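You operate a simulated robot arm through the tools that you are given. There is no shell and no other tool.

You are at the controls of a simulated robot arm. One attempt, no reset.

Task
Clamp the short bar in the jig and sand its specks off with the blue puck.
Fine: stop at SHORT first; turn the disc to TIGHT; put the puck back; leave the long bar. Set down upright: short bar. What is to be rubbed or washed off counts as gone when no trace of it is left.

The check looks at the end state, three seconds after you hand in, the way a careful person would. Anything else that was tipped, shoved, dropped, spilled or broken makes it a failure.

Robot
A 6-joint arm with a two-finger parallel gripper, fixed in place. Base frame: the origin is at the foot of the arm, x ahead of it, y to its left, z up; the work surface is at about z = 0. Readings come in mm, degrees, newtons and seconds.
With the tool pointing down near the work surface it reaches from about 180 to 460 mm from the base axis. Its first joint turns from -70.0 to 70.0 degrees. Payload 1.9 kg.
The tool frame sits at the grasp point between the pads (the TCP): z along the fingers, y along the line on which they close. The tips reach 23 mm beyond it. The gripper opens to 94 mm. The fingers are 38 mm wide and 10 mm thick; the gripper's body (54 by 96 mm) begins 39 mm behind the TCP.
Orientation is that of the tool frame in the base frame, as a unit quaternion [w, x, y, z]. With the fingers straight down and closing along the base's y, the tool's x points along the base's -x, its y along +y and its z along -z.

Tools
- The arm moves only by the tool step_arm. Its argument "plan" is text: rows parted by semicolons, each of 7 numbers parted by spaces: the gripper command, from -1 (shut) to 1 (fully open), values between in proportion, then the shift along the tool's x, y, z in mm, then the turn, a rotation vector about the tool's x, y, z in degrees. In form: jaw tx ty tz ax ay az; .... A call has 1 to 20 rows; each row shifts and turns the commanded pose from where the row before left it, along the tool's axes as they then stand. A row lasts 0.2 s, in which the tool goes at most 50 mm and 8.6 degrees; a call with a longer step from one row to the next is refused whole, and so is a gripper value outside its range. A pose out of reach is approached as far as the arm can. The call stops where the force on the tool passes 90 N (or 10 N more than at its start, if that is more) or the arm is blocked; 0.2 s more then pass. The fingers move at their own pace (about 108 mm/s each) and stop on an object; they squeeze with about 28 N. The grip force told is the motor's: it shows also when the fingers shut on nothing. Time passes only in rows, and 0.2 s behind the last, so rows that do not move let the fingers close. The reply holds the time, the measured pose of the TCP, the force on the tool along the base axes, the opening and the grip force, in the units named above and with some noise, with the torque about the TCP (base axes, N m) and any sound that the robot's microphone picked up.
- Cameras (640 x 400 px; columns grow to the right, rows downward): "scene" is fixed at [70, 329.8, 456.9]; the picture's right is [-0.56, -0.83, 0.00], its down [-0.31, 0.21, -0.93] and it looks along [0.77, -0.52, -0.37] (base axes); focal length 268 px, centre (320, 200). "wrist" rides on the gripper at [87, 16, -74] in the tool frame; the picture's right is [-0.18, 0.98, 0.00], its down [-0.58, -0.11, -0.81] and it looks along [-0.79, -0.15, 0.59] (tool axes); focal length 243 px, centre (320, 200). There is no depth. A picture from a camera that has moved, and an enlarged one, comes with that camera's place and axes in the base frame and with its lens. The place of the scene camera against the robot may be out by one fixed shift of up to 18 mm in any direction.
- snapshot(camera): a new picture of that camera. The clock stands still meanwhile.
- close_up(camera, box): a new picture of the part [left, top, right, bottom] of that camera's present view, enlarged. The clock stands still meanwhile.
- hand_in(): hands the job in; it is judged then, once.

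Nothing tells you positions but the pictures and the camera data. Unless the task says otherwise, let go and move clear before handing in.

The tools are called after "Request:" as a command line: name --argument value ..., lists and objects as JSON in quotes. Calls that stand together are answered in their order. step_arm: Moves the arm, as the interface text tells. Its arguments: {"type":"object","properties":{"plan":{"type":"string"}},"required":["plan"]} The other tools are called the same way: snapshot (camera) takes a picture; close_up (camera, box) takes an enlarged picture of a part of a camera's view; hand_in () hands the job in.

At the start:

```text
clock: 0.0
tool_pos: [319.9, 9.6, 353.3]
ee_rot: [0.0, 0.001, 1.0, 0.0]
wrist_force: [-0.6, 0.0, 0.1]
torque: [-0.04, 0.01, -0.02]
finger_gap: 93.9
grip_force: 0.1
```

scene: 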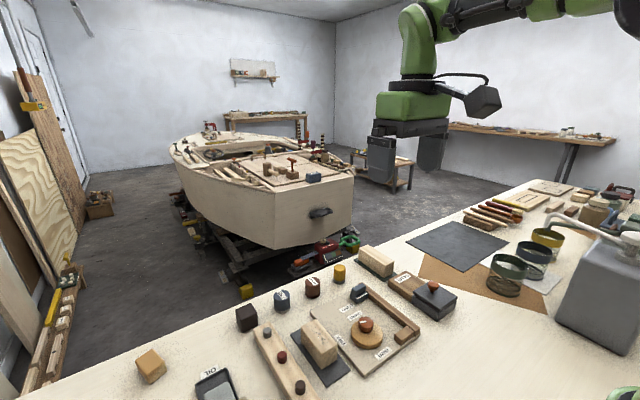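
wrist: 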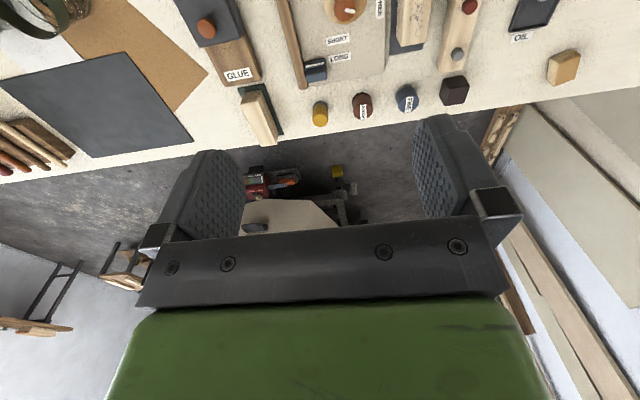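

I see a bench with a jig board (fence, disc with a red knob, SHORT/LONG labels), bars on dark trays, and small coloured pucks. I'll look closer before moving.

Request:
close_up --camera "scene" --box '[220, 230, 480, 400]'

Request:
close_up --camera "wrist" --box '[170, 0, 590, 150]'

Request:
close_up --camera "scene" --box '[300, 270, 430, 380]'

```text
2.35 times, centred on (350, 315) of scene
camera zoom: at [70.0, 329.8, 456.9], right [-0.56, -0.83, 0.0], down [-0.31, 0.21, -0.93], along [0.77, -0.52, -0.37], focal length 631 px, centre (249, -71)
```

zoom: 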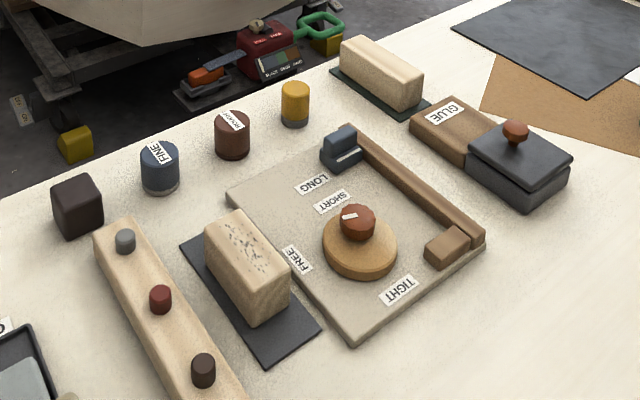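

```text
1.52 times, centred on (380, 75) of wrist
camera zoom: at [231.9, 25.7, 428.0], right [0.19, 0.98, 0.0], down [0.58, -0.11, 0.81], along [0.79, -0.15, -0.59], focal length 370 px, centre (229, 390)
```

zoom: 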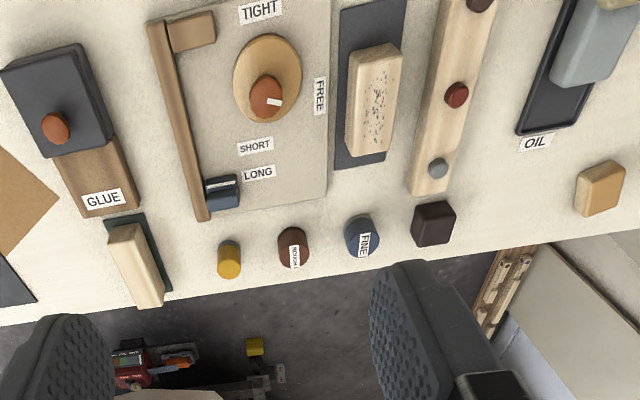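

```text
3.64 times, centred on (365, 325) of scene
camera zoom: at [70.0, 329.8, 456.9], right [-0.56, -0.83, 0.0], down [-0.31, 0.21, -0.93], along [0.77, -0.52, -0.37], focal length 974 px, centre (156, -254)
```

zoom: 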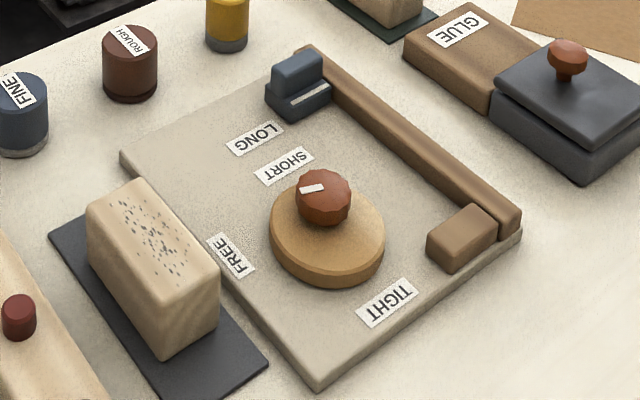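

The board is the jig: a sliding blue stop (now near LONG), a fixed block, a cam disc with knob, and the speckled bar to its left. I'll zoom in strongly to measure.

Request:
close_up --camera "wrist" --box '[260, 0, 400, 88]'

Request:
close_up --camera "wrist" --box '[360, 0, 500, 130]'

Request:
close_up --camera "wrist" --box '[170, 40, 310, 150]'

Request:
close_up --camera "scene" --box '[340, 230, 470, 330]'

Request:
close_up --camera "scene" --box '[230, 255, 360, 355]'

```text
4.55 times, centred on (330, 44) of wrist
camera zoom: at [231.9, 25.7, 428.0], right [0.19, 0.98, 0.0], down [0.58, -0.11, 0.81], along [0.79, -0.15, -0.59], focal length 1103 px, centre (274, 909)
```

zoom: 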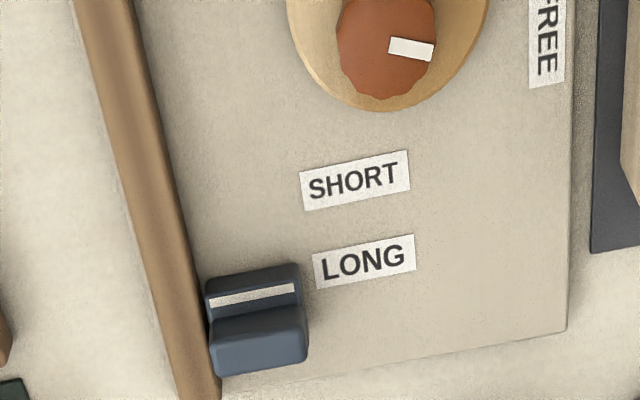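

```text
3.08 times, centred on (430, 65) of wrist
camera zoom: at [231.9, 25.7, 428.0], right [0.19, 0.98, 0.0], down [0.58, -0.11, 0.81], along [0.79, -0.15, -0.59], focal length 746 px, centre (-18, 615)
```

zoom: 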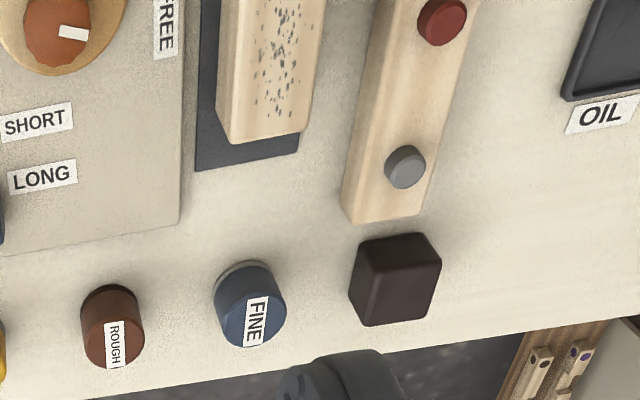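

```text
3.64 times, centred on (240, 95) of wrist
camera zoom: at [231.9, 25.7, 428.0], right [0.19, 0.98, 0.0], down [0.58, -0.11, 0.81], along [0.79, -0.15, -0.59], focal length 882 px, centre (611, 582)
```

zoom: 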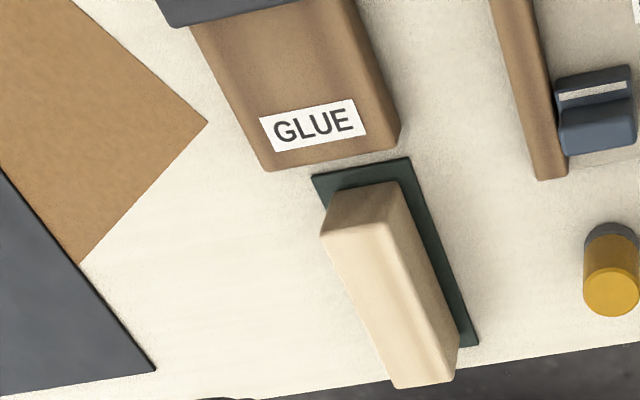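

```text
4.00 times, centred on (405, 280) of scene
camera zoom: at [70.0, 329.8, 456.9], right [-0.56, -0.83, 0.0], down [-0.31, 0.21, -0.93], along [0.77, -0.52, -0.37], focal length 1072 px, centre (-20, -120)
```

zoom: 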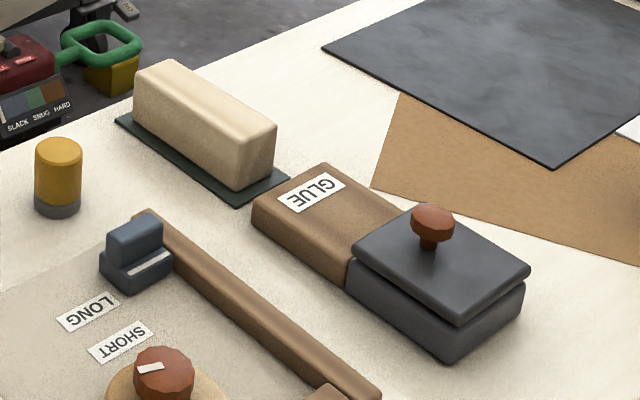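

```text
4.00 times, centred on (295, 305) of scene
camera zoom: at [70.0, 329.8, 456.9], right [-0.56, -0.83, 0.0], down [-0.31, 0.21, -0.93], along [0.77, -0.52, -0.37], focal length 1072 px, centre (420, -220)
```

zoom: 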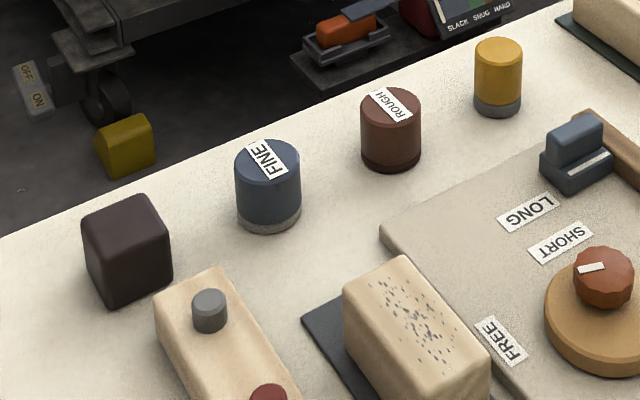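

The scene is clear: FINE blue puck near the far edge, speckled short bar on a dark tray, long bar elsewhere. I'll back the arm off so the wrist camera sees the whole bench for measurement.

Request:
step_arm --plan "1 30 0 0 0 0 0; 1 30 0 0 0 0 0; 1 30 0 0 0 0 0; 1 0 0 0 0 0 0; 1 0 0 0 0 0 0"

Request:
snapshot --camera "wrist"

```text
clock: 1.2
tool_pos: [230.3, 8.8, 353.0]
ee_rot: [0.0, 0.001, 1.0, 0.0]
wrist_force: [-1.0, -0.2, -0.1]
torque: [-0.01, 0.04, -0.02]
finger_gap: 94.1
grip_force: 0.0
```

```text
taken
camera wrist: at [142.7, 24.3, 429.1], right [0.19, 0.98, 0.0], down [0.58, -0.11, 0.81], along [0.79, -0.15, -0.59], focal length 243 px, centre (320, 200)
```

wrist: 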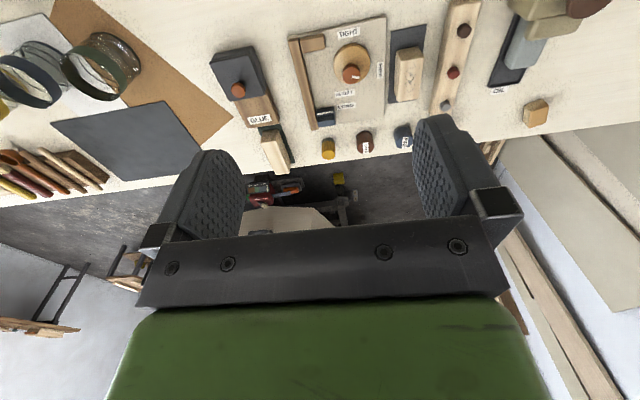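

Everything is in one view now. I'll zoom in on each object for coordinates.

Request:
close_up --camera "wrist" --box '[280, 10, 400, 85]'

Request:
close_up --camera "wrist" --box '[290, 75, 430, 162]'

Request:
close_up --camera "wrist" --box '[370, 15, 470, 120]'

```text
5.33 times, centred on (340, 48) of wrist
camera zoom: at [142.7, 24.3, 429.1], right [0.19, 0.98, 0.0], down [0.58, -0.11, 0.81], along [0.79, -0.15, -0.59], focal length 1294 px, centre (213, 1013)
```

zoom: 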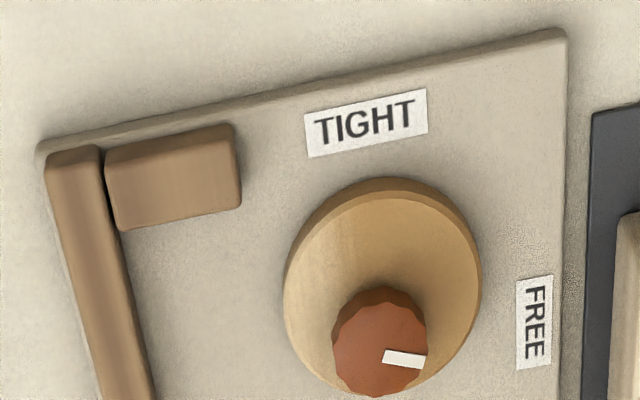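

```text
4.57 times, centred on (360, 118) of wrist
camera zoom: at [142.7, 24.3, 429.1], right [0.19, 0.98, 0.0], down [0.58, -0.11, 0.81], along [0.79, -0.15, -0.59], focal length 1109 px, centre (137, 573)
```

zoom: 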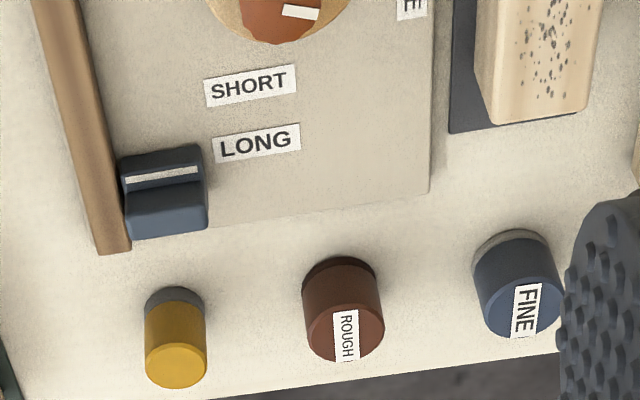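

```text
3.81 times, centred on (420, 68) of wrist
camera zoom: at [142.7, 24.3, 429.1], right [0.19, 0.98, 0.0], down [0.58, -0.11, 0.81], along [0.79, -0.15, -0.59], focal length 924 px, centre (-61, 705)
```

zoom: 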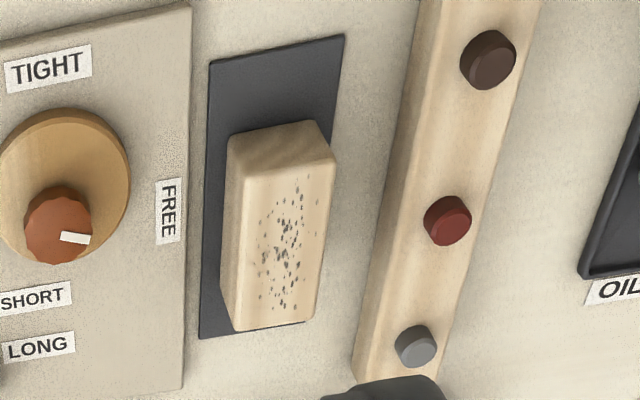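

Rough map: jig board x≈282–451, y≈−53–95, square to the base; knob ≈(342,37); short bar centre ≈(372,131), about 72×36; stop near face x≈410. I'll take a steep overhead view to refine.

Request:
step_arm --plan "1 -35 8 0 0 0 0; 1 -35 8 0 0 0 0; 1 -35 8 0 0 0 0; 1 -35 8 0 0 0 0; 1 0 0 0 0 8.5 0; 1 0 0 0 0 8.5 0; 1 0 0 0 0 8.5 0; 1 0 0 0 0 8.5 0; 1 0 0 0 0 0 0; 1 0 0 0 0 0 0"

Request:
snapshot --camera "wrist"

```text
clock: 3.4
tool_pos: [310.8, 36.2, 306.1]
ee_rot: [-0.292, 0.006, 0.956, -0.001]
wrist_force: [24.2, 37.2, -24.8]
torque: [-5.37, 2.56, -1.32]
finger_gap: 94.3
grip_force: 0.0
out of reach, approached as far as the arm can: row 6, 7, 8
```

```text
taken
camera wrist: at [279.4, 54.3, 416.7], right [0.17, 0.98, -0.1], down [0.93, -0.12, 0.34], along [0.33, -0.15, -0.93], focal length 243 px, centre (320, 200)
```

wrist: 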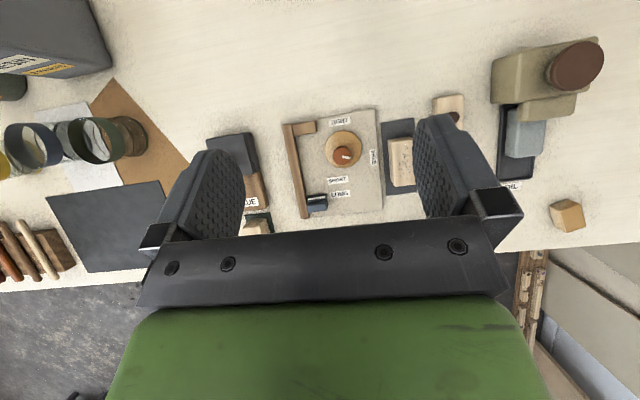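

The steep tilt is at the reach limit, with some force reading, but the overhead view is good. I'll grab close-ups and then return.

Request:
close_up --camera "wrist" --box '[275, 100, 395, 220]'

Request:
close_up --camera "wrist" --box '[360, 100, 460, 210]'

Request:
snapshot --camera "scene"

```text
3.33 times, centred on (335, 160) of wrist
camera zoom: at [279.4, 54.3, 416.7], right [0.17, 0.98, -0.1], down [0.93, -0.12, 0.34], along [0.33, -0.15, -0.93], focal length 809 px, centre (270, 333)
```

zoom: 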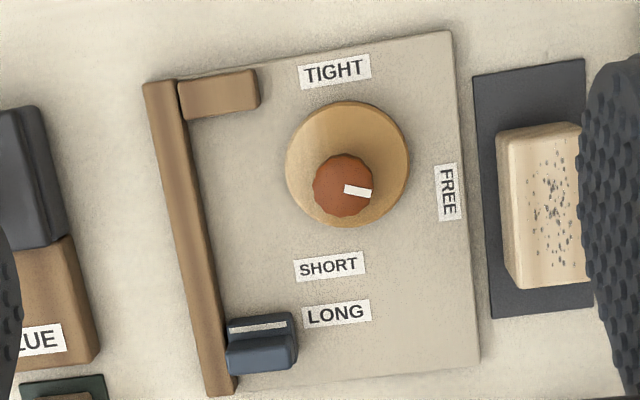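

```text
3.64 times, centred on (410, 155) of wrist
camera zoom: at [279.4, 54.3, 416.7], right [0.17, 0.98, -0.1], down [0.93, -0.12, 0.34], along [0.33, -0.15, -0.93], focal length 882 px, centre (-7, 364)
```

zoom: 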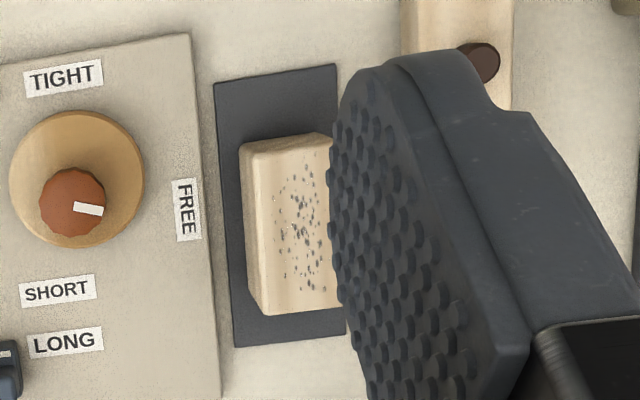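

```text
taken
```

scene: 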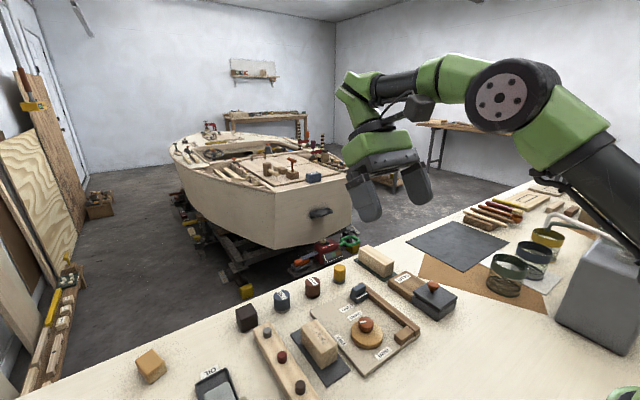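

Refined estimates: knob (341.5, 36.5), pointer at FREE, needing about +108° about z to reach TIGHT. The stop tab is at x≈413–424, y≈−34–0, top z≈48, and LONG→SHORT is about 26 mm toward the robot. The puck is at about (500,133), so it probably needs an outward-tilted tool. Next I untilt and turn the gripper so it closes along x, to grip the stop tab.

Request:
step_arm --plan "1 0 0 0 0 -8.5 0; 1 0 0 0 0 -8.5 0; 1 0 0 0 0 -8.5 0; 1 0 0 0 0 -8.5 0; 1 0 0 0 0 0 0; 1 0 0 0 0 0 0; 1 0 0 0 0 0 0"

```text
clock: 5.0
tool_pos: [309.9, 36.4, 305.4]
ee_rot: [0.0, 0.001, 1.0, 0.001]
wrist_force: [0.5, -1.0, 0.1]
torque: [-0.05, 0.03, -0.01]
finger_gap: 94.1
grip_force: 0.2
```

The tool is vertical again. Now I yaw it 90° while staying up high.

Request:
step_arm --plan "1 0 0 0 0 0 8.18; 1 0 0 0 0 0 8.18; 1 0 0 0 0 0 8.18; 1 0 0 0 0 0 8.18; 1 0 0 0 0 0 8.18; 1 0 0 0 0 0 8.18; 1 0 0 0 0 0 8.18; 1 0 0 0 0 0 8.18; 1 0 0 0 0 0 8.18; 1 0 0 0 0 0 8.18; 1 0 0 0 0 0 8.2; 1 0 0 0 0 0 0"

Request:
snapshot --camera "wrist"

```text
clock: 7.6
tool_pos: [310.8, 36.5, 304.0]
ee_rot: [0.0, 0.709, 0.705, 0.0]
wrist_force: [0.2, 0.1, 0.1]
torque: [-0.01, 0.03, 0.02]
finger_gap: 94.1
grip_force: 0.0
```

```text
taken
camera wrist: at [326.4, 122.7, 380.7], right [0.98, -0.19, 0.0], down [-0.11, -0.58, 0.81], along [-0.15, -0.79, -0.59], focal length 243 px, centre (320, 200)
```

wrist: 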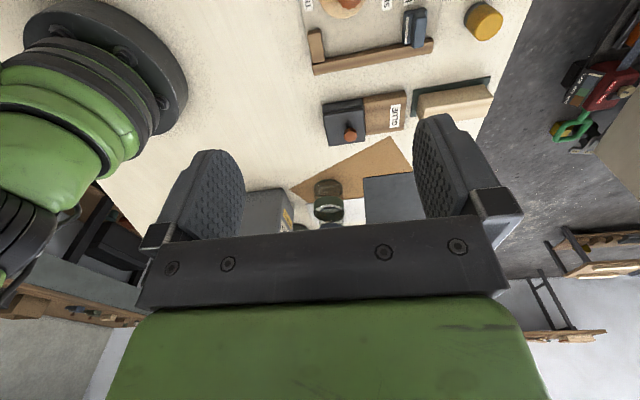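

Yaw is done (tool x = +y, tool y = +x). Moving to above the stop tab at about (418,−14), z 110.

Request:
step_arm --plan "1 -10.1 21.5 38.8 0 0 0; 1 -10.1 21.5 38.8 0 0 0; 1 -10.1 21.5 38.8 0 0 0; 1 -10.1 21.5 38.8 0 0 0; 1 -10.1 21.5 38.8 0 0 0; 1 0 0 0 0 0 0; 1 0 0 0 0 0 0"

Request:
snapshot --camera "wrist"

Request:
close_up --camera "scene" --box '[300, 220, 460, 330]'

```text
clock: 9.2
tool_pos: [417.4, -11.4, 110.1]
ee_rot: [0.0, 0.708, 0.706, -0.001]
wrist_force: [0.2, 0.0, -1.0]
torque: [0.0, 0.01, 0.01]
finger_gap: 94.1
grip_force: 0.0
```

```text
taken
camera wrist: at [434.6, 74.8, 185.8], right [0.98, -0.19, 0.0], down [-0.11, -0.58, 0.81], along [-0.15, -0.79, -0.59], focal length 243 px, centre (320, 200)
```

wrist: 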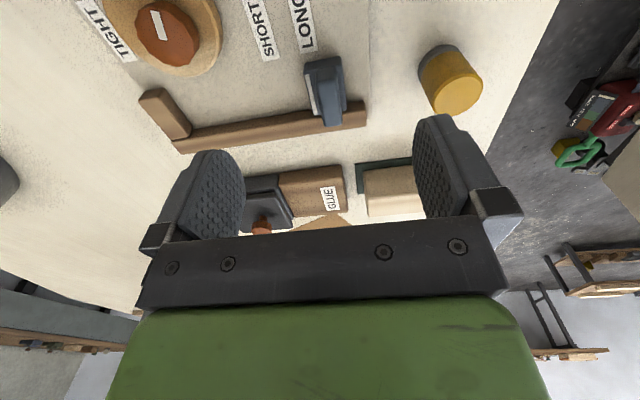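

```text
3.64 times, centred on (380, 275) of scene
camera zoom: at [70.0, 329.8, 456.9], right [-0.56, -0.83, 0.0], down [-0.31, 0.21, -0.93], along [0.77, -0.52, -0.37], focal length 974 px, centre (102, -73)
```

zoom: 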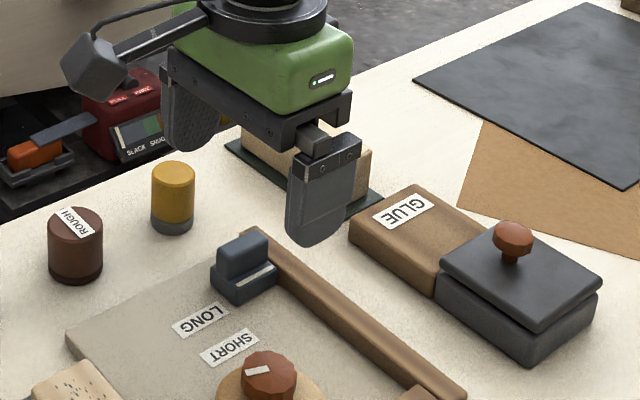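

The gripper is above the stop with the tab in view. I'll zoom to check the alignment.

Request:
close_up --camera "wrist" --box '[230, 0, 410, 160]'

```text
2.50 times, centred on (320, 80) of wrist
camera zoom: at [434.6, 74.8, 185.8], right [0.98, -0.19, 0.0], down [-0.11, -0.58, 0.81], along [-0.15, -0.79, -0.59], focal length 606 px, centre (320, 500)
```

zoom: 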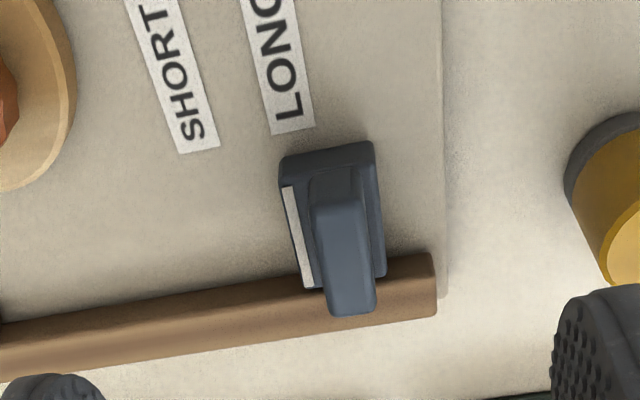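

I'll zoom more on the fence and stop to get heights.

Request:
close_up --camera "wrist" --box '[290, 50, 380, 140]'

Request:
close_up --camera "scene" --box '[340, 275, 430, 345]'

```text
4.44 times, centred on (335, 95) of wrist
camera zoom: at [434.6, 74.8, 185.8], right [0.98, -0.19, 0.0], down [-0.11, -0.58, 0.81], along [-0.15, -0.79, -0.59], focal length 1078 px, centre (253, 667)
```

zoom: 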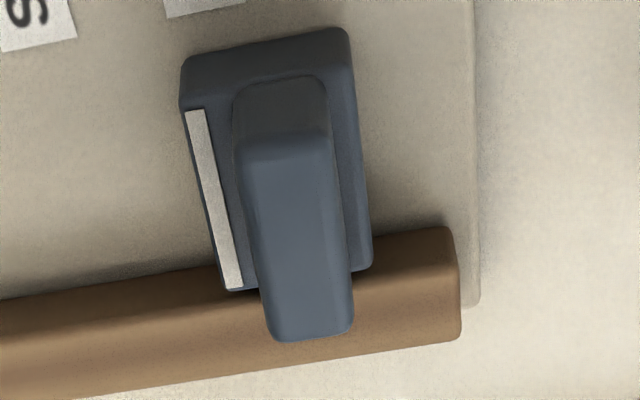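

```text
5.71 times, centred on (385, 310) of scene
camera zoom: at [70.0, 329.8, 456.9], right [-0.56, -0.83, 0.0], down [-0.31, 0.21, -0.93], along [0.77, -0.52, -0.37], focal length 1531 px, centre (-51, -429)
```

zoom: 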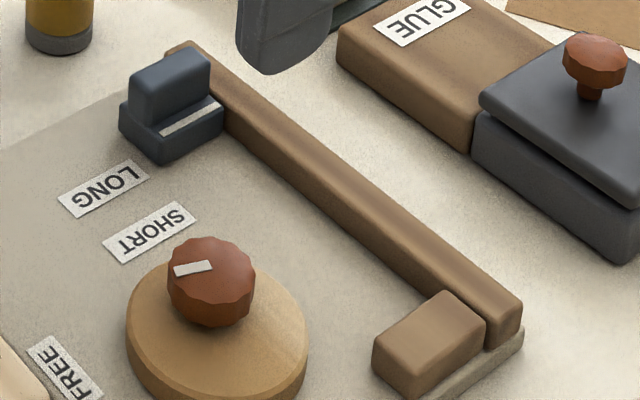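

Tab: x≈418.5–430.7, y≈−32–−2, top z≈41; base and fence tops are about z 25–27. I'll narrow the jaws, centre at x≈424.6, descend to TCP z≈53 and grip the tab.

Request:
step_arm --plan "0.06 -4 7.2 0 0 0 0; 0.06 0 0 0 0 0 0; 0.06 0 0 0 0 0 0; 0.06 0 0 20 0 0 0; 0.06 0 0 20 0 0 0; 0.06 0 0 17 0 0 0; 0.06 0 0 0 0 0 0; 0.06 0 0 0 0 0 0"

Request:
snapshot --camera "wrist"

Request:
close_up --camera "scene" --box '[310, 250, 430, 345]'

```text
clock: 11.0
tool_pos: [426.5, -18.1, 54.1]
ee_rot: [0.0, 0.708, 0.707, -0.001]
wrist_force: [0.4, 0.4, 0.1]
torque: [0.04, -0.02, -0.02]
finger_gap: 49.9
grip_force: 0.0
```

```text
taken
camera wrist: at [441.8, 69.1, 129.9], right [0.98, -0.19, 0.0], down [-0.11, -0.58, 0.81], along [-0.15, -0.79, -0.59], focal length 243 px, centre (320, 200)
```

wrist: 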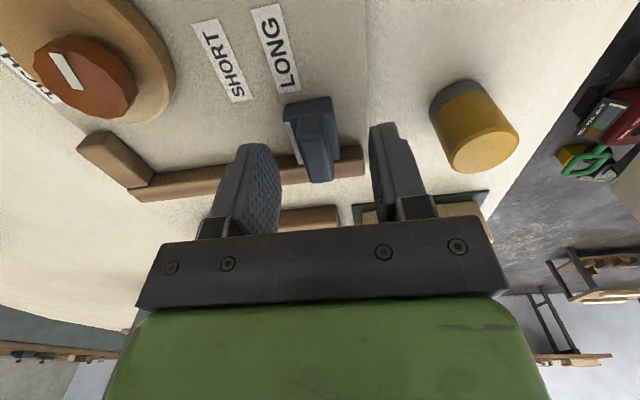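

```text
4.21 times, centred on (370, 298) of scene
camera zoom: at [70.0, 329.8, 456.9], right [-0.56, -0.83, 0.0], down [-0.31, 0.21, -0.93], along [0.77, -0.52, -0.37], focal length 1128 px, centre (110, -210)
```

zoom: 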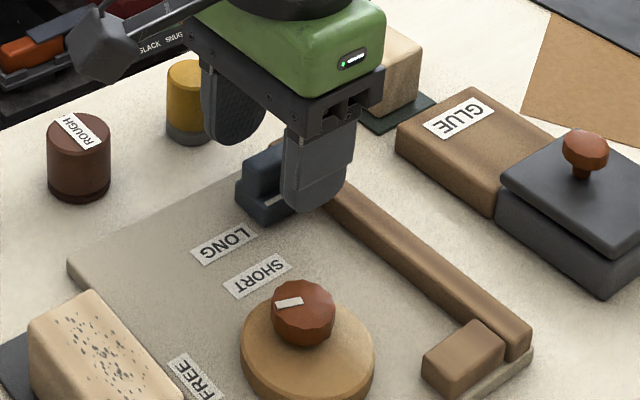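

The fingers straddle the tab. Closing now.

Request:
step_arm --plan "-0.5 0 0 0 0 0 0; -1 0 0 0 0 0 0; -1 0 0 0 0 0 0; -1 0 0 0 0 0 0"

Request:
close_up --camera "wrist" --box '[180, 0, 440, 230]'

```text
clock: 12.0
tool_pos: [424.8, -16.9, 53.9]
ee_rot: [-0.003, 0.709, 0.706, -0.001]
wrist_force: [-34.6, -2.7, 17.8]
torque: [0.06, 0.38, 1.05]
finger_gap: 14.0
grip_force: 45.1
```

```text
1.74 times, centred on (310, 115) of wrist
camera zoom: at [441.0, 69.1, 129.5], right [0.98, -0.19, -0.01], down [-0.11, -0.58, 0.81], along [-0.15, -0.79, -0.59], focal length 422 px, centre (337, 348)
```

zoom: 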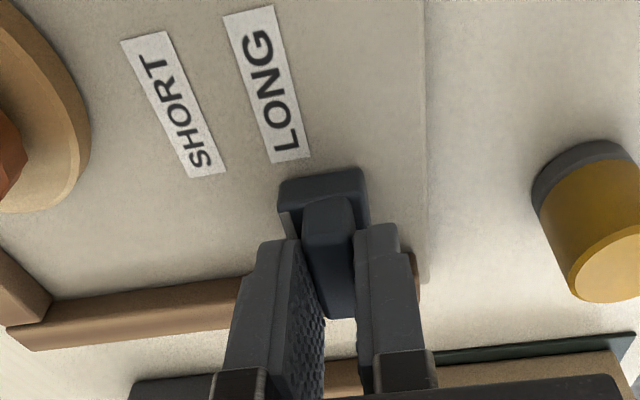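

The tab is gripped. I'll slide it toward the robot (−x) in small steps and watch force and sounds.

Request:
step_arm --plan "-1 0 -3 0 0 0 0; -1 0 -3 0 0 0 0; -1 0 -3 0 0 0 0; -1 0 -3 0 0 0 0; -1 0 0 0 0 0 0"

Request:
close_up --camera "wrist" --box '[180, 0, 440, 230]'

```text
clock: 13.2
tool_pos: [413.0, -17.4, 54.7]
ee_rot: [-0.001, 0.708, 0.707, 0.001]
wrist_force: [1.3, 18.1, -15.6]
torque: [-0.86, -0.1, 0.42]
finger_gap: 13.7
grip_force: 44.4
```

```text
1.74 times, centred on (310, 115) of wrist
camera zoom: at [428.6, 69.1, 129.8], right [0.98, -0.19, 0.0], down [-0.11, -0.58, 0.81], along [-0.15, -0.79, -0.59], focal length 422 px, centre (337, 348)
```

zoom: 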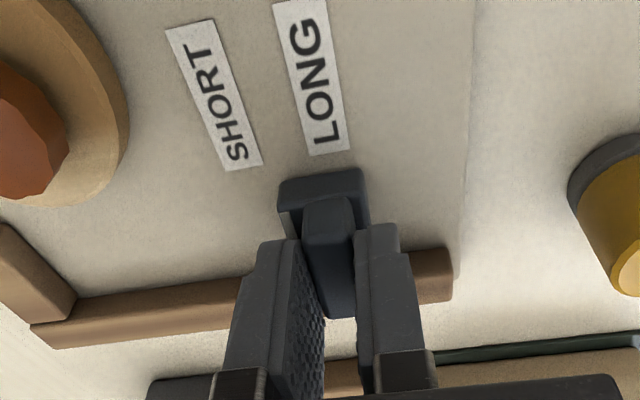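

The stop slides along smoothly. Moving the remaining ~14 mm.

Request:
step_arm --plan "-1 0 -3 0 0 0 0; -1 0 -3 0 0 0 0; -1 0 -3 0 0 0 0; -1 0 -3 0 0 0 0; -1 0 -1.5 0 0 0 0; -1 0 0 0 0 0 0"

Request:
close_up --camera "wrist" --box '[180, 0, 440, 230]'

Request:
close_up --camera "scene" --box '[330, 275, 420, 345]'

```text
clock: 14.6
tool_pos: [398.1, -17.0, 53.9]
ee_rot: [-0.001, 0.707, 0.707, 0.0]
wrist_force: [0.7, 29.5, -22.0]
torque: [0.23, -0.14, 0.47]
finger_gap: 13.9
grip_force: 45.6
```

```text
1.74 times, centred on (310, 115) of wrist
camera zoom: at [414.4, 69.0, 129.8], right [0.98, -0.19, 0.0], down [-0.11, -0.58, 0.81], along [-0.15, -0.79, -0.59], focal length 422 px, centre (337, 348)
```

zoom: 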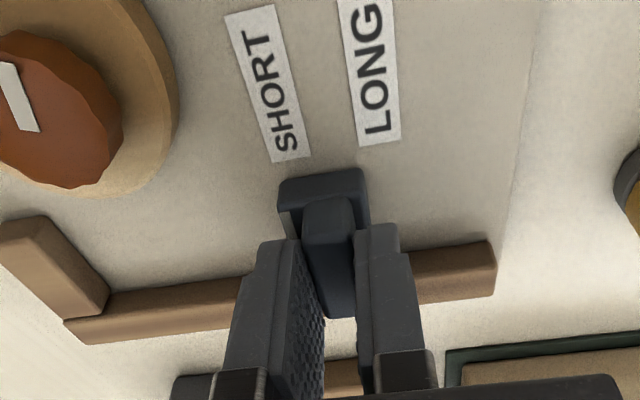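

```text
5.71 times, centred on (375, 310) of scene
camera zoom: at [70.0, 329.7, 456.9], right [-0.56, -0.83, 0.0], down [-0.31, 0.21, -0.93], along [0.77, -0.52, -0.37], focal length 1531 px, centre (6, -429)
```

zoom: 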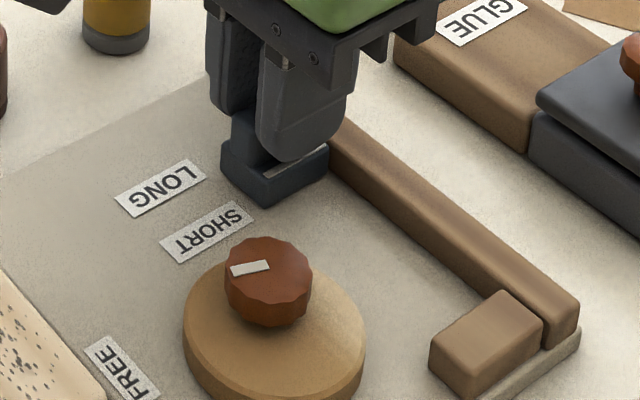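

The label-to-stop geometry at SHORT now matches what it was at LONG. Releasing and lifting.

Request:
step_arm --plan "-0.4 0 0 0 0 0 0; 0 0 0 0 0 0 0; 0 0 0 0 0 0 0; 0 0 0 -15 0 0 0; 0 0 0 -25 0 0 0; 0 0 0 -40 0 0 0; 0 0 0 0 0 0 0; 0 0 0 0 0 0 0"

Request:
close_up --camera "wrist" --box '[200, 0, 440, 150]'

Request:
close_up --camera "scene" --box '[330, 275, 420, 345]'

```text
clock: 16.4
tool_pos: [399.2, -18.1, 135.1]
ee_rot: [0.0, 0.708, 0.706, 0.0]
wrist_force: [0.6, -0.1, -1.3]
torque: [0.0, -0.04, 0.02]
finger_gap: 47.1
grip_force: 0.0
```

```text
2.67 times, centred on (320, 75) of wrist
camera zoom: at [415.0, 68.1, 211.1], right [0.98, -0.19, 0.0], down [-0.11, -0.58, 0.81], along [-0.15, -0.79, -0.59], focal length 647 px, centre (320, 533)
```

zoom: 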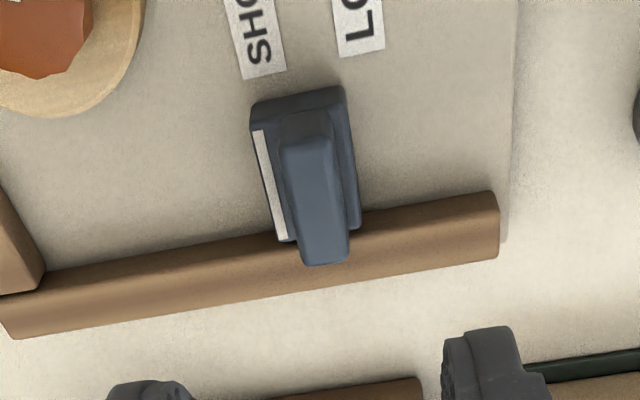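

```text
5.71 times, centred on (375, 310) of scene
camera zoom: at [70.0, 329.8, 456.9], right [-0.56, -0.83, 0.0], down [-0.31, 0.21, -0.93], along [0.77, -0.52, -0.37], focal length 1531 px, centre (6, -429)
```

zoom: 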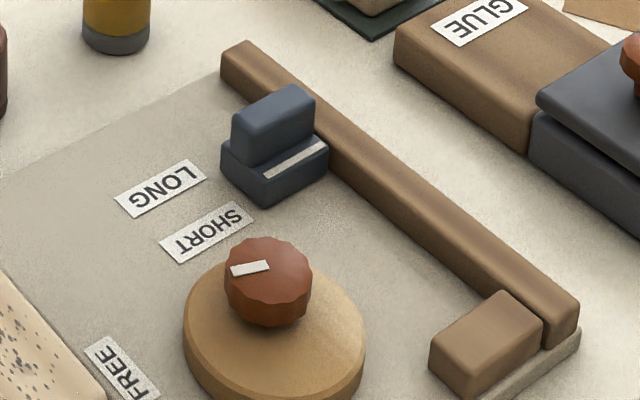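

The stop sits at SHORT. Next I raise, turn the gripper back to close along y, and move over the short bar.

Request:
step_arm --plan "0.06 0 0 -25 0 0 -8.18; 0.06 0 0 -25 0 0 -8.18; 0.06 0 0 -15 0 0 -8.18; 0.06 0 0 0 0 0 -8.18; 0.06 0 0 0 0 0 -8.18; 0.06 0 0 0 0 0 -8.18; 0.06 0 0 0 0 0 -8.18; 0.06 0 0 0 0 0 -8.18; 0.06 0 0 0 0 0 -8.18; 0.06 0 0 0 0 0 -8.18; 0.06 0 0 0 0 0 -8.2; 0.06 0 0 0 0 0 0"

Request:
step_arm --plan "0.06 16 30 0 0 0 0; 0.06 16 30 0 0 0 0; 0.06 16 30 0 0 0 0; 0.06 5 30 0 0 0 0; 0.06 0 26 0 0 0 0; 0.06 0 0 0 0 0 0; 0.06 0 0 0 0 0 0"

Request:
snapshot --camera "wrist"

```text
clock: 19.0
tool_pos: [400.0, -16.0, 199.6]
ee_rot: [0.0, 0.0, 1.0, -0.001]
wrist_force: [-0.1, -0.5, 0.0]
torque: [0.01, 0.0, -0.01]
finger_gap: 49.8
grip_force: 0.1
```

```text
clock: 20.6
tool_pos: [347.5, 125.5, 197.6]
ee_rot: [-0.001, 0.001, 1.0, 0.0]
wrist_force: [0.7, -0.5, -0.4]
torque: [-0.02, 0.04, -0.02]
finger_gap: 50.0
grip_force: 0.1
```

```text
taken
camera wrist: at [260.4, 141.2, 273.2], right [0.19, 0.98, 0.0], down [0.58, -0.11, 0.81], along [0.79, -0.15, -0.59], focal length 243 px, centre (320, 200)
```

wrist: 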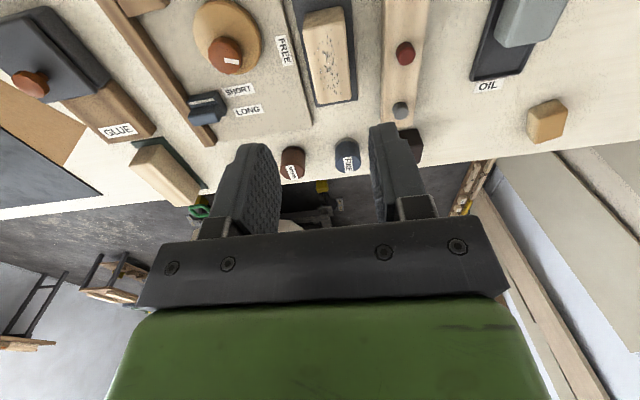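

Request:
close_up --camera "wrist" --box '[270, 0, 430, 120]'

Request:
close_up --camera "wrist" --box '[270, 120, 430, 190]'

Request:
close_up --camera "scene" --box '[270, 290, 370, 390]'

```text
3.33 times, centred on (350, 60) of wrist
camera zoom: at [260.4, 141.2, 273.2], right [0.19, 0.98, 0.0], down [0.58, -0.11, 0.81], along [0.79, -0.15, -0.59], focal length 809 px, centre (220, 667)
```

zoom: 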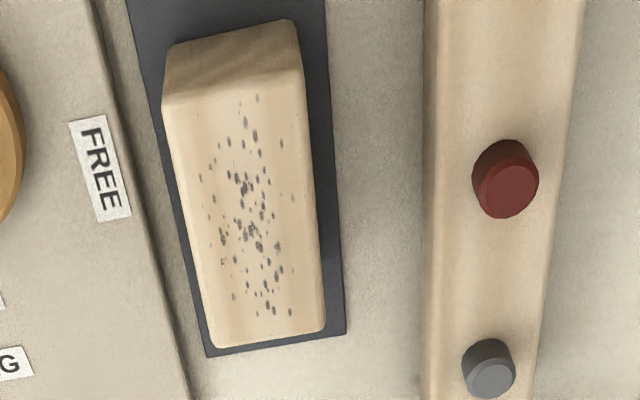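

```text
4.00 times, centred on (350, 155) of wrist
camera zoom: at [260.4, 141.2, 273.2], right [0.19, 0.98, 0.0], down [0.58, -0.11, 0.81], along [0.79, -0.15, -0.59], focal length 970 px, centre (200, 380)
```

zoom: 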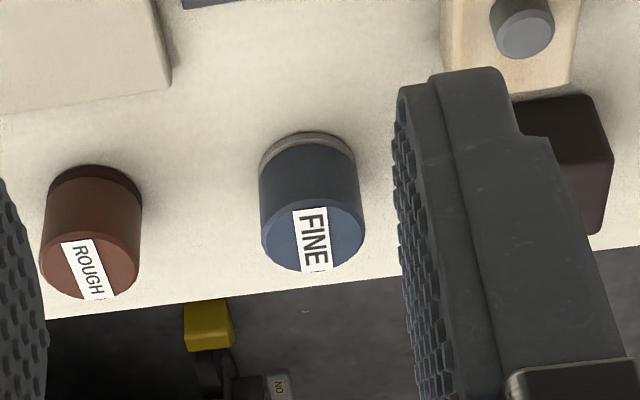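

```text
4.00 times, centred on (320, 340) of scene
camera zoom: at [70.0, 329.8, 456.9], right [-0.56, -0.83, 0.0], down [-0.31, 0.21, -0.93], along [0.77, -0.52, -0.37], focal length 1072 px, centre (320, -360)
```

zoom: 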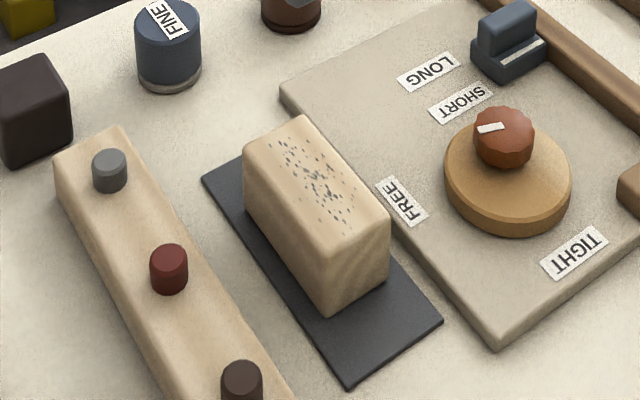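

Short bar: x≈333–401, y≈112–147, top z≈45, centre ≈(367,130). Moving above it, then checking the pose readings.

Request:
step_arm --plan "0.06 -19 4 30 0 0 0; 0.06 0 0 30 0 0 0; 0.06 0 0 30 0 0 0; 0.06 0 0 0 0 0 0; 0.06 0 0 0 0 0 0"

Request:
step_arm --plan "0.06 0 0 0 0 0 0"

Request:
step_arm --plan "0.06 0 0 0 0 0 0"

Request:
snapshot --camera "wrist"

Request:
close_up --camera "scene" --box '[240, 230, 400, 390]'

```text
clock: 21.8
tool_pos: [365.7, 134.4, 108.4]
ee_rot: [0.0, 0.001, 1.0, 0.001]
wrist_force: [-0.1, 0.1, 0.1]
torque: [0.04, -0.03, 0.0]
finger_gap: 49.9
grip_force: 0.0
```

```text
clock: 22.2
tool_pos: [366.3, 134.3, 107.6]
ee_rot: [0.0, 0.001, 1.0, -0.001]
wrist_force: [0.2, 0.3, -0.1]
torque: [-0.02, 0.0, 0.01]
finger_gap: 49.8
grip_force: 0.1
```

```text
clock: 22.6
tool_pos: [365.2, 134.6, 108.3]
ee_rot: [0.0, 0.001, 1.0, 0.0]
wrist_force: [-0.2, -0.2, -0.3]
torque: [-0.01, -0.03, 0.01]
finger_gap: 49.7
grip_force: 0.0
```

```text
taken
camera wrist: at [278.9, 150.9, 184.2], right [0.19, 0.98, 0.0], down [0.58, -0.11, 0.81], along [0.79, -0.15, -0.59], focal length 243 px, centre (320, 200)
```

wrist: 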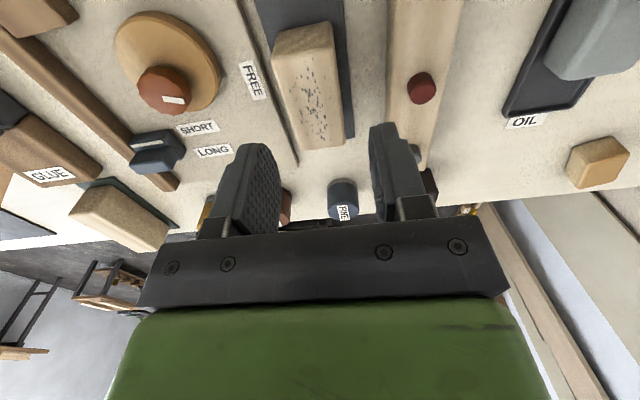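

```text
2.50 times, centred on (320, 310) of scene
camera zoom: at [70.0, 329.8, 456.9], right [-0.56, -0.83, 0.0], down [-0.31, 0.21, -0.93], along [0.77, -0.52, -0.37], focal length 670 px, centre (320, -75)
```

zoom: 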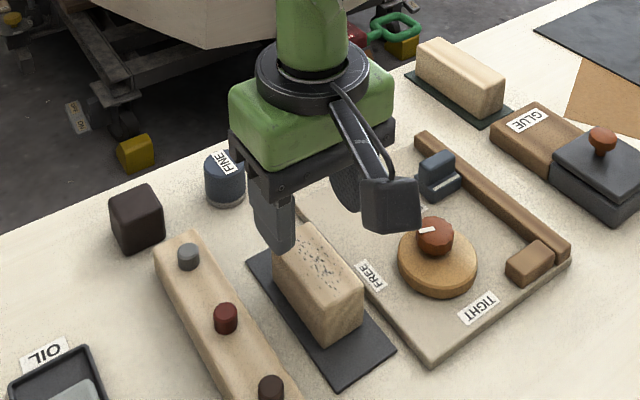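

Request:
close_up --camera "wrist" --box '[240, 0, 400, 170]'

```text
2.35 times, centred on (320, 85) of wrist
camera zoom: at [278.9, 150.9, 184.2], right [0.19, 0.98, 0.0], down [0.58, -0.11, 0.81], along [0.79, -0.15, -0.59], focal length 571 px, centre (320, 471)
```

zoom: 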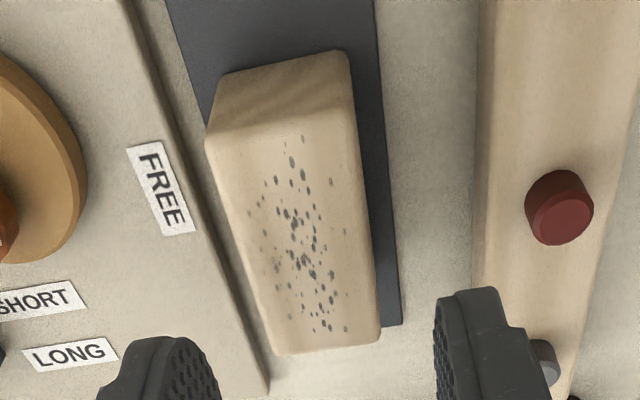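

Bar centre is (367, 130.3). Shift −4 in y, descend to TCP z≈52 and grip.

Request:
step_arm --plan "0.06 -1.3 -4 0 0 0 0; 0.06 0 0 0 0 0 0; 0.06 0 0 20 0 0 0; 0.06 0 0 20 0 0 0; 0.06 0 0 16 0 0 0; 0.06 0 0 0 0 0 0; 0.06 0 0 0 0 0 0; 0.06 0 0 0 0 0 0"

Request:
snapshot --camera "wrist"

Request:
close_up --camera "scene" --box '[250, 260, 390, 390]'

```text
clock: 24.4
tool_pos: [367.6, 128.2, 52.3]
ee_rot: [0.0, 0.001, 1.0, 0.0]
wrist_force: [0.2, -0.5, 0.2]
torque: [0.02, -0.05, 0.01]
finger_gap: 49.9
grip_force: 0.0
```

```text
taken
camera wrist: at [279.6, 144.9, 128.1], right [0.19, 0.98, 0.0], down [0.58, -0.11, 0.81], along [0.79, -0.15, -0.59], focal length 243 px, centre (320, 200)
```

wrist: 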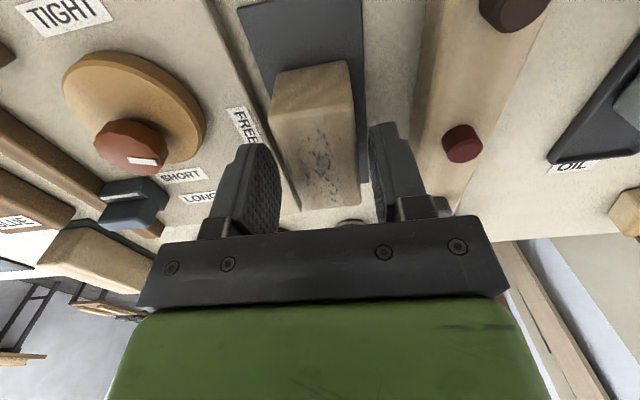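

```text
3.08 times, centred on (320, 325) of scene
camera zoom: at [70.0, 329.8, 456.9], right [-0.56, -0.83, 0.0], down [-0.31, 0.21, -0.93], along [0.77, -0.52, -0.37], focal length 825 px, centre (320, -185)
```

zoom: 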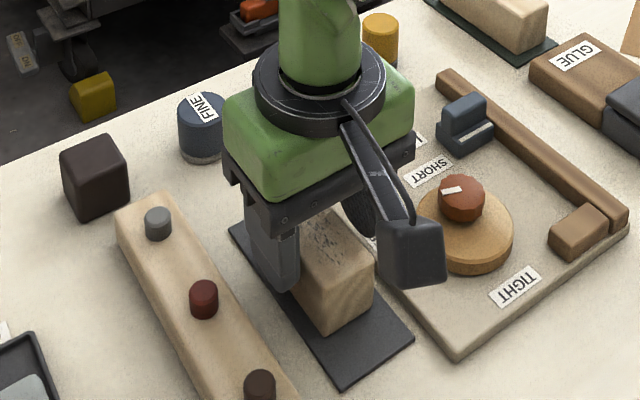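

TCP y reads 128.2 against the bar's 130.3, so I nudge +2, then close.

Request:
step_arm --plan "0.06 0 2 0 0 0 0; 0.06 0 0 0 0 0 0; -0.2 0 0 0 0 0 0; -1 0 0 0 0 0 0; -1 0 0 0 0 0 0; -1 0 0 0 0 0 0"

```text
clock: 25.8
tool_pos: [368.3, 130.3, 52.1]
ee_rot: [0.0, 0.001, 1.0, 0.001]
wrist_force: [0.4, 1.2, 1.3]
torque: [0.04, 0.02, 0.01]
finger_gap: 35.1
grip_force: 27.4
```

The bar is gripped (35.1 mm) and well centred. Lifting and carrying it over the jig slot at about (342,−14).

Request:
step_arm --plan "-1 0 0 -20 0 0 0; -1 0 0 -20 0 0 0; -1 0 0 -20 0 0 0; -1 0 0 -10 0 0 0; -1 5.2 -29 0 0 0 0; -1 5.2 -29 0 0 0 0; -1 5.2 -29 0 0 0 0; -1 5.2 -29 0 0 0 0; -1 5 -28.3 0 0 0 0; -1 0 0 0 0 0 0; -1 0 0 0 0 0 0; -1 0 0 0 0 0 0"

Request:
snapshot --camera "wrist"

Request:
close_up --camera "scene" --box '[300, 240, 430, 370]'

```text
clock: 28.4
tool_pos: [341.5, -11.8, 121.7]
ee_rot: [0.0, 0.0, 1.0, 0.0]
wrist_force: [-0.3, 0.4, -0.1]
torque: [-0.03, 0.0, -0.02]
finger_gap: 34.7
grip_force: 27.9
```

```text
taken
camera wrist: at [252.9, 5.0, 197.4], right [0.19, 0.98, 0.0], down [0.58, -0.11, 0.81], along [0.79, -0.15, -0.59], focal length 243 px, centre (320, 200)
```

wrist: 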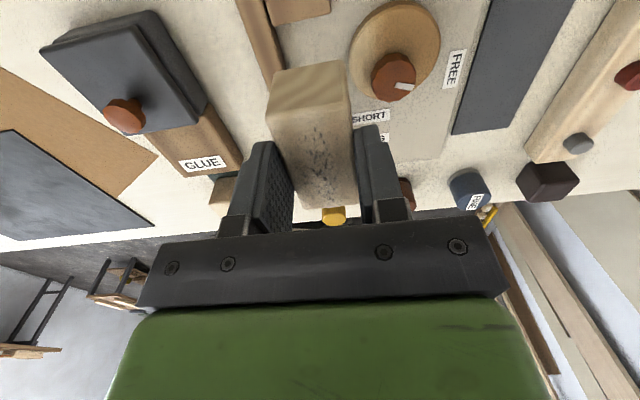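

```text
3.08 times, centred on (365, 305) of scene
camera zoom: at [70.0, 329.8, 456.9], right [-0.56, -0.83, 0.0], down [-0.31, 0.21, -0.93], along [0.77, -0.52, -0.37], focal length 825 px, centre (182, -123)
```

zoom: 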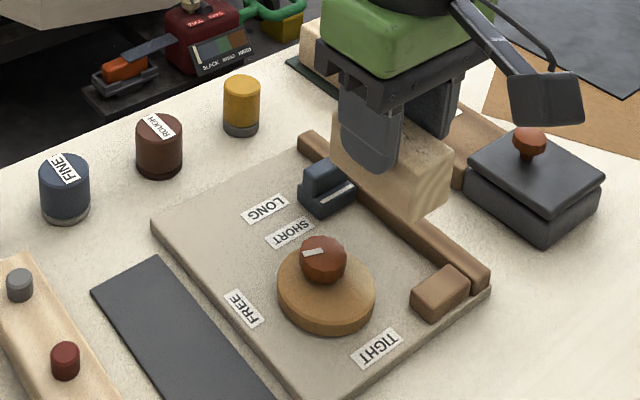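

The bar is over the slot. I'll zoom in to verify slot alignment (block, stop, fence, disc edge) before lowering.

Request:
close_up --camera "wrist" --box '[220, 0, 460, 150]'

Request:
step_arm --plan "-1 0 0 0 0 0 0"

```text
2.67 times, centred on (340, 75) of wrist
camera zoom: at [252.9, 5.0, 197.4], right [0.19, 0.98, 0.0], down [0.58, -0.11, 0.81], along [0.79, -0.15, -0.59], focal length 647 px, centre (267, 533)
```

zoom: 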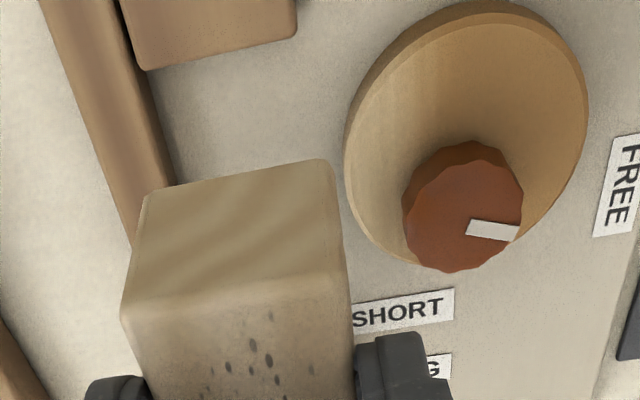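

```text
clock: 28.8
tool_pos: [340.7, -10.1, 121.4]
ee_rot: [-0.001, 0.001, 1.0, 0.001]
wrist_force: [-0.3, -0.2, -1.3]
torque: [-0.01, -0.01, 0.02]
finger_gap: 34.9
grip_force: 27.6
```

Slot: fence inner face y≈−37, disc edge y≈10, block face x≈302.7, stop face ≈383. I'll aim for bar centre (342,−16) and lower to just above the board.

Request:
step_arm --plan "-1 -2 -4.8 0 0 0 0; -1 0 0 0 0 0 0; -1 0 0 0 0 0 0; -1 0 0 20 0 0 0; -1 0 0 20 0 0 0; -1 0 0 0 0 0 0; -1 0 0 0 0 0 0"

Request:
close_up --camera "wrist" --box '[220, 0, 460, 230]'

Request:
close_up --camera "scene" --box '[320, 260, 430, 370]'

```text
clock: 30.4
tool_pos: [344.1, -19.9, 84.2]
ee_rot: [0.001, 0.001, 1.0, 0.001]
wrist_force: [-0.1, -0.1, -0.9]
torque: [-0.01, 0.0, -0.01]
finger_gap: 35.0
grip_force: 27.9
```

```text
1.74 times, centred on (340, 115) of wrist
camera zoom: at [257.4, -3.0, 159.9], right [0.19, 0.98, 0.0], down [0.58, -0.11, 0.81], along [0.79, -0.15, -0.59], focal length 422 px, centre (285, 348)
```

zoom: 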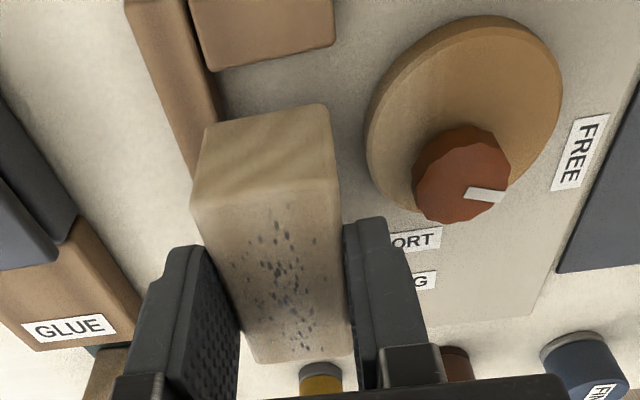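

```text
3.64 times, centred on (375, 315) of scene
camera zoom: at [70.0, 329.8, 456.9], right [-0.56, -0.83, 0.0], down [-0.31, 0.21, -0.93], along [0.77, -0.52, -0.37], focal length 974 px, centre (120, -218)
```

zoom: 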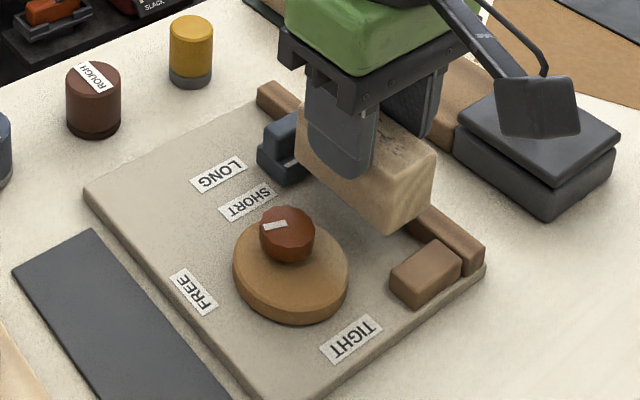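

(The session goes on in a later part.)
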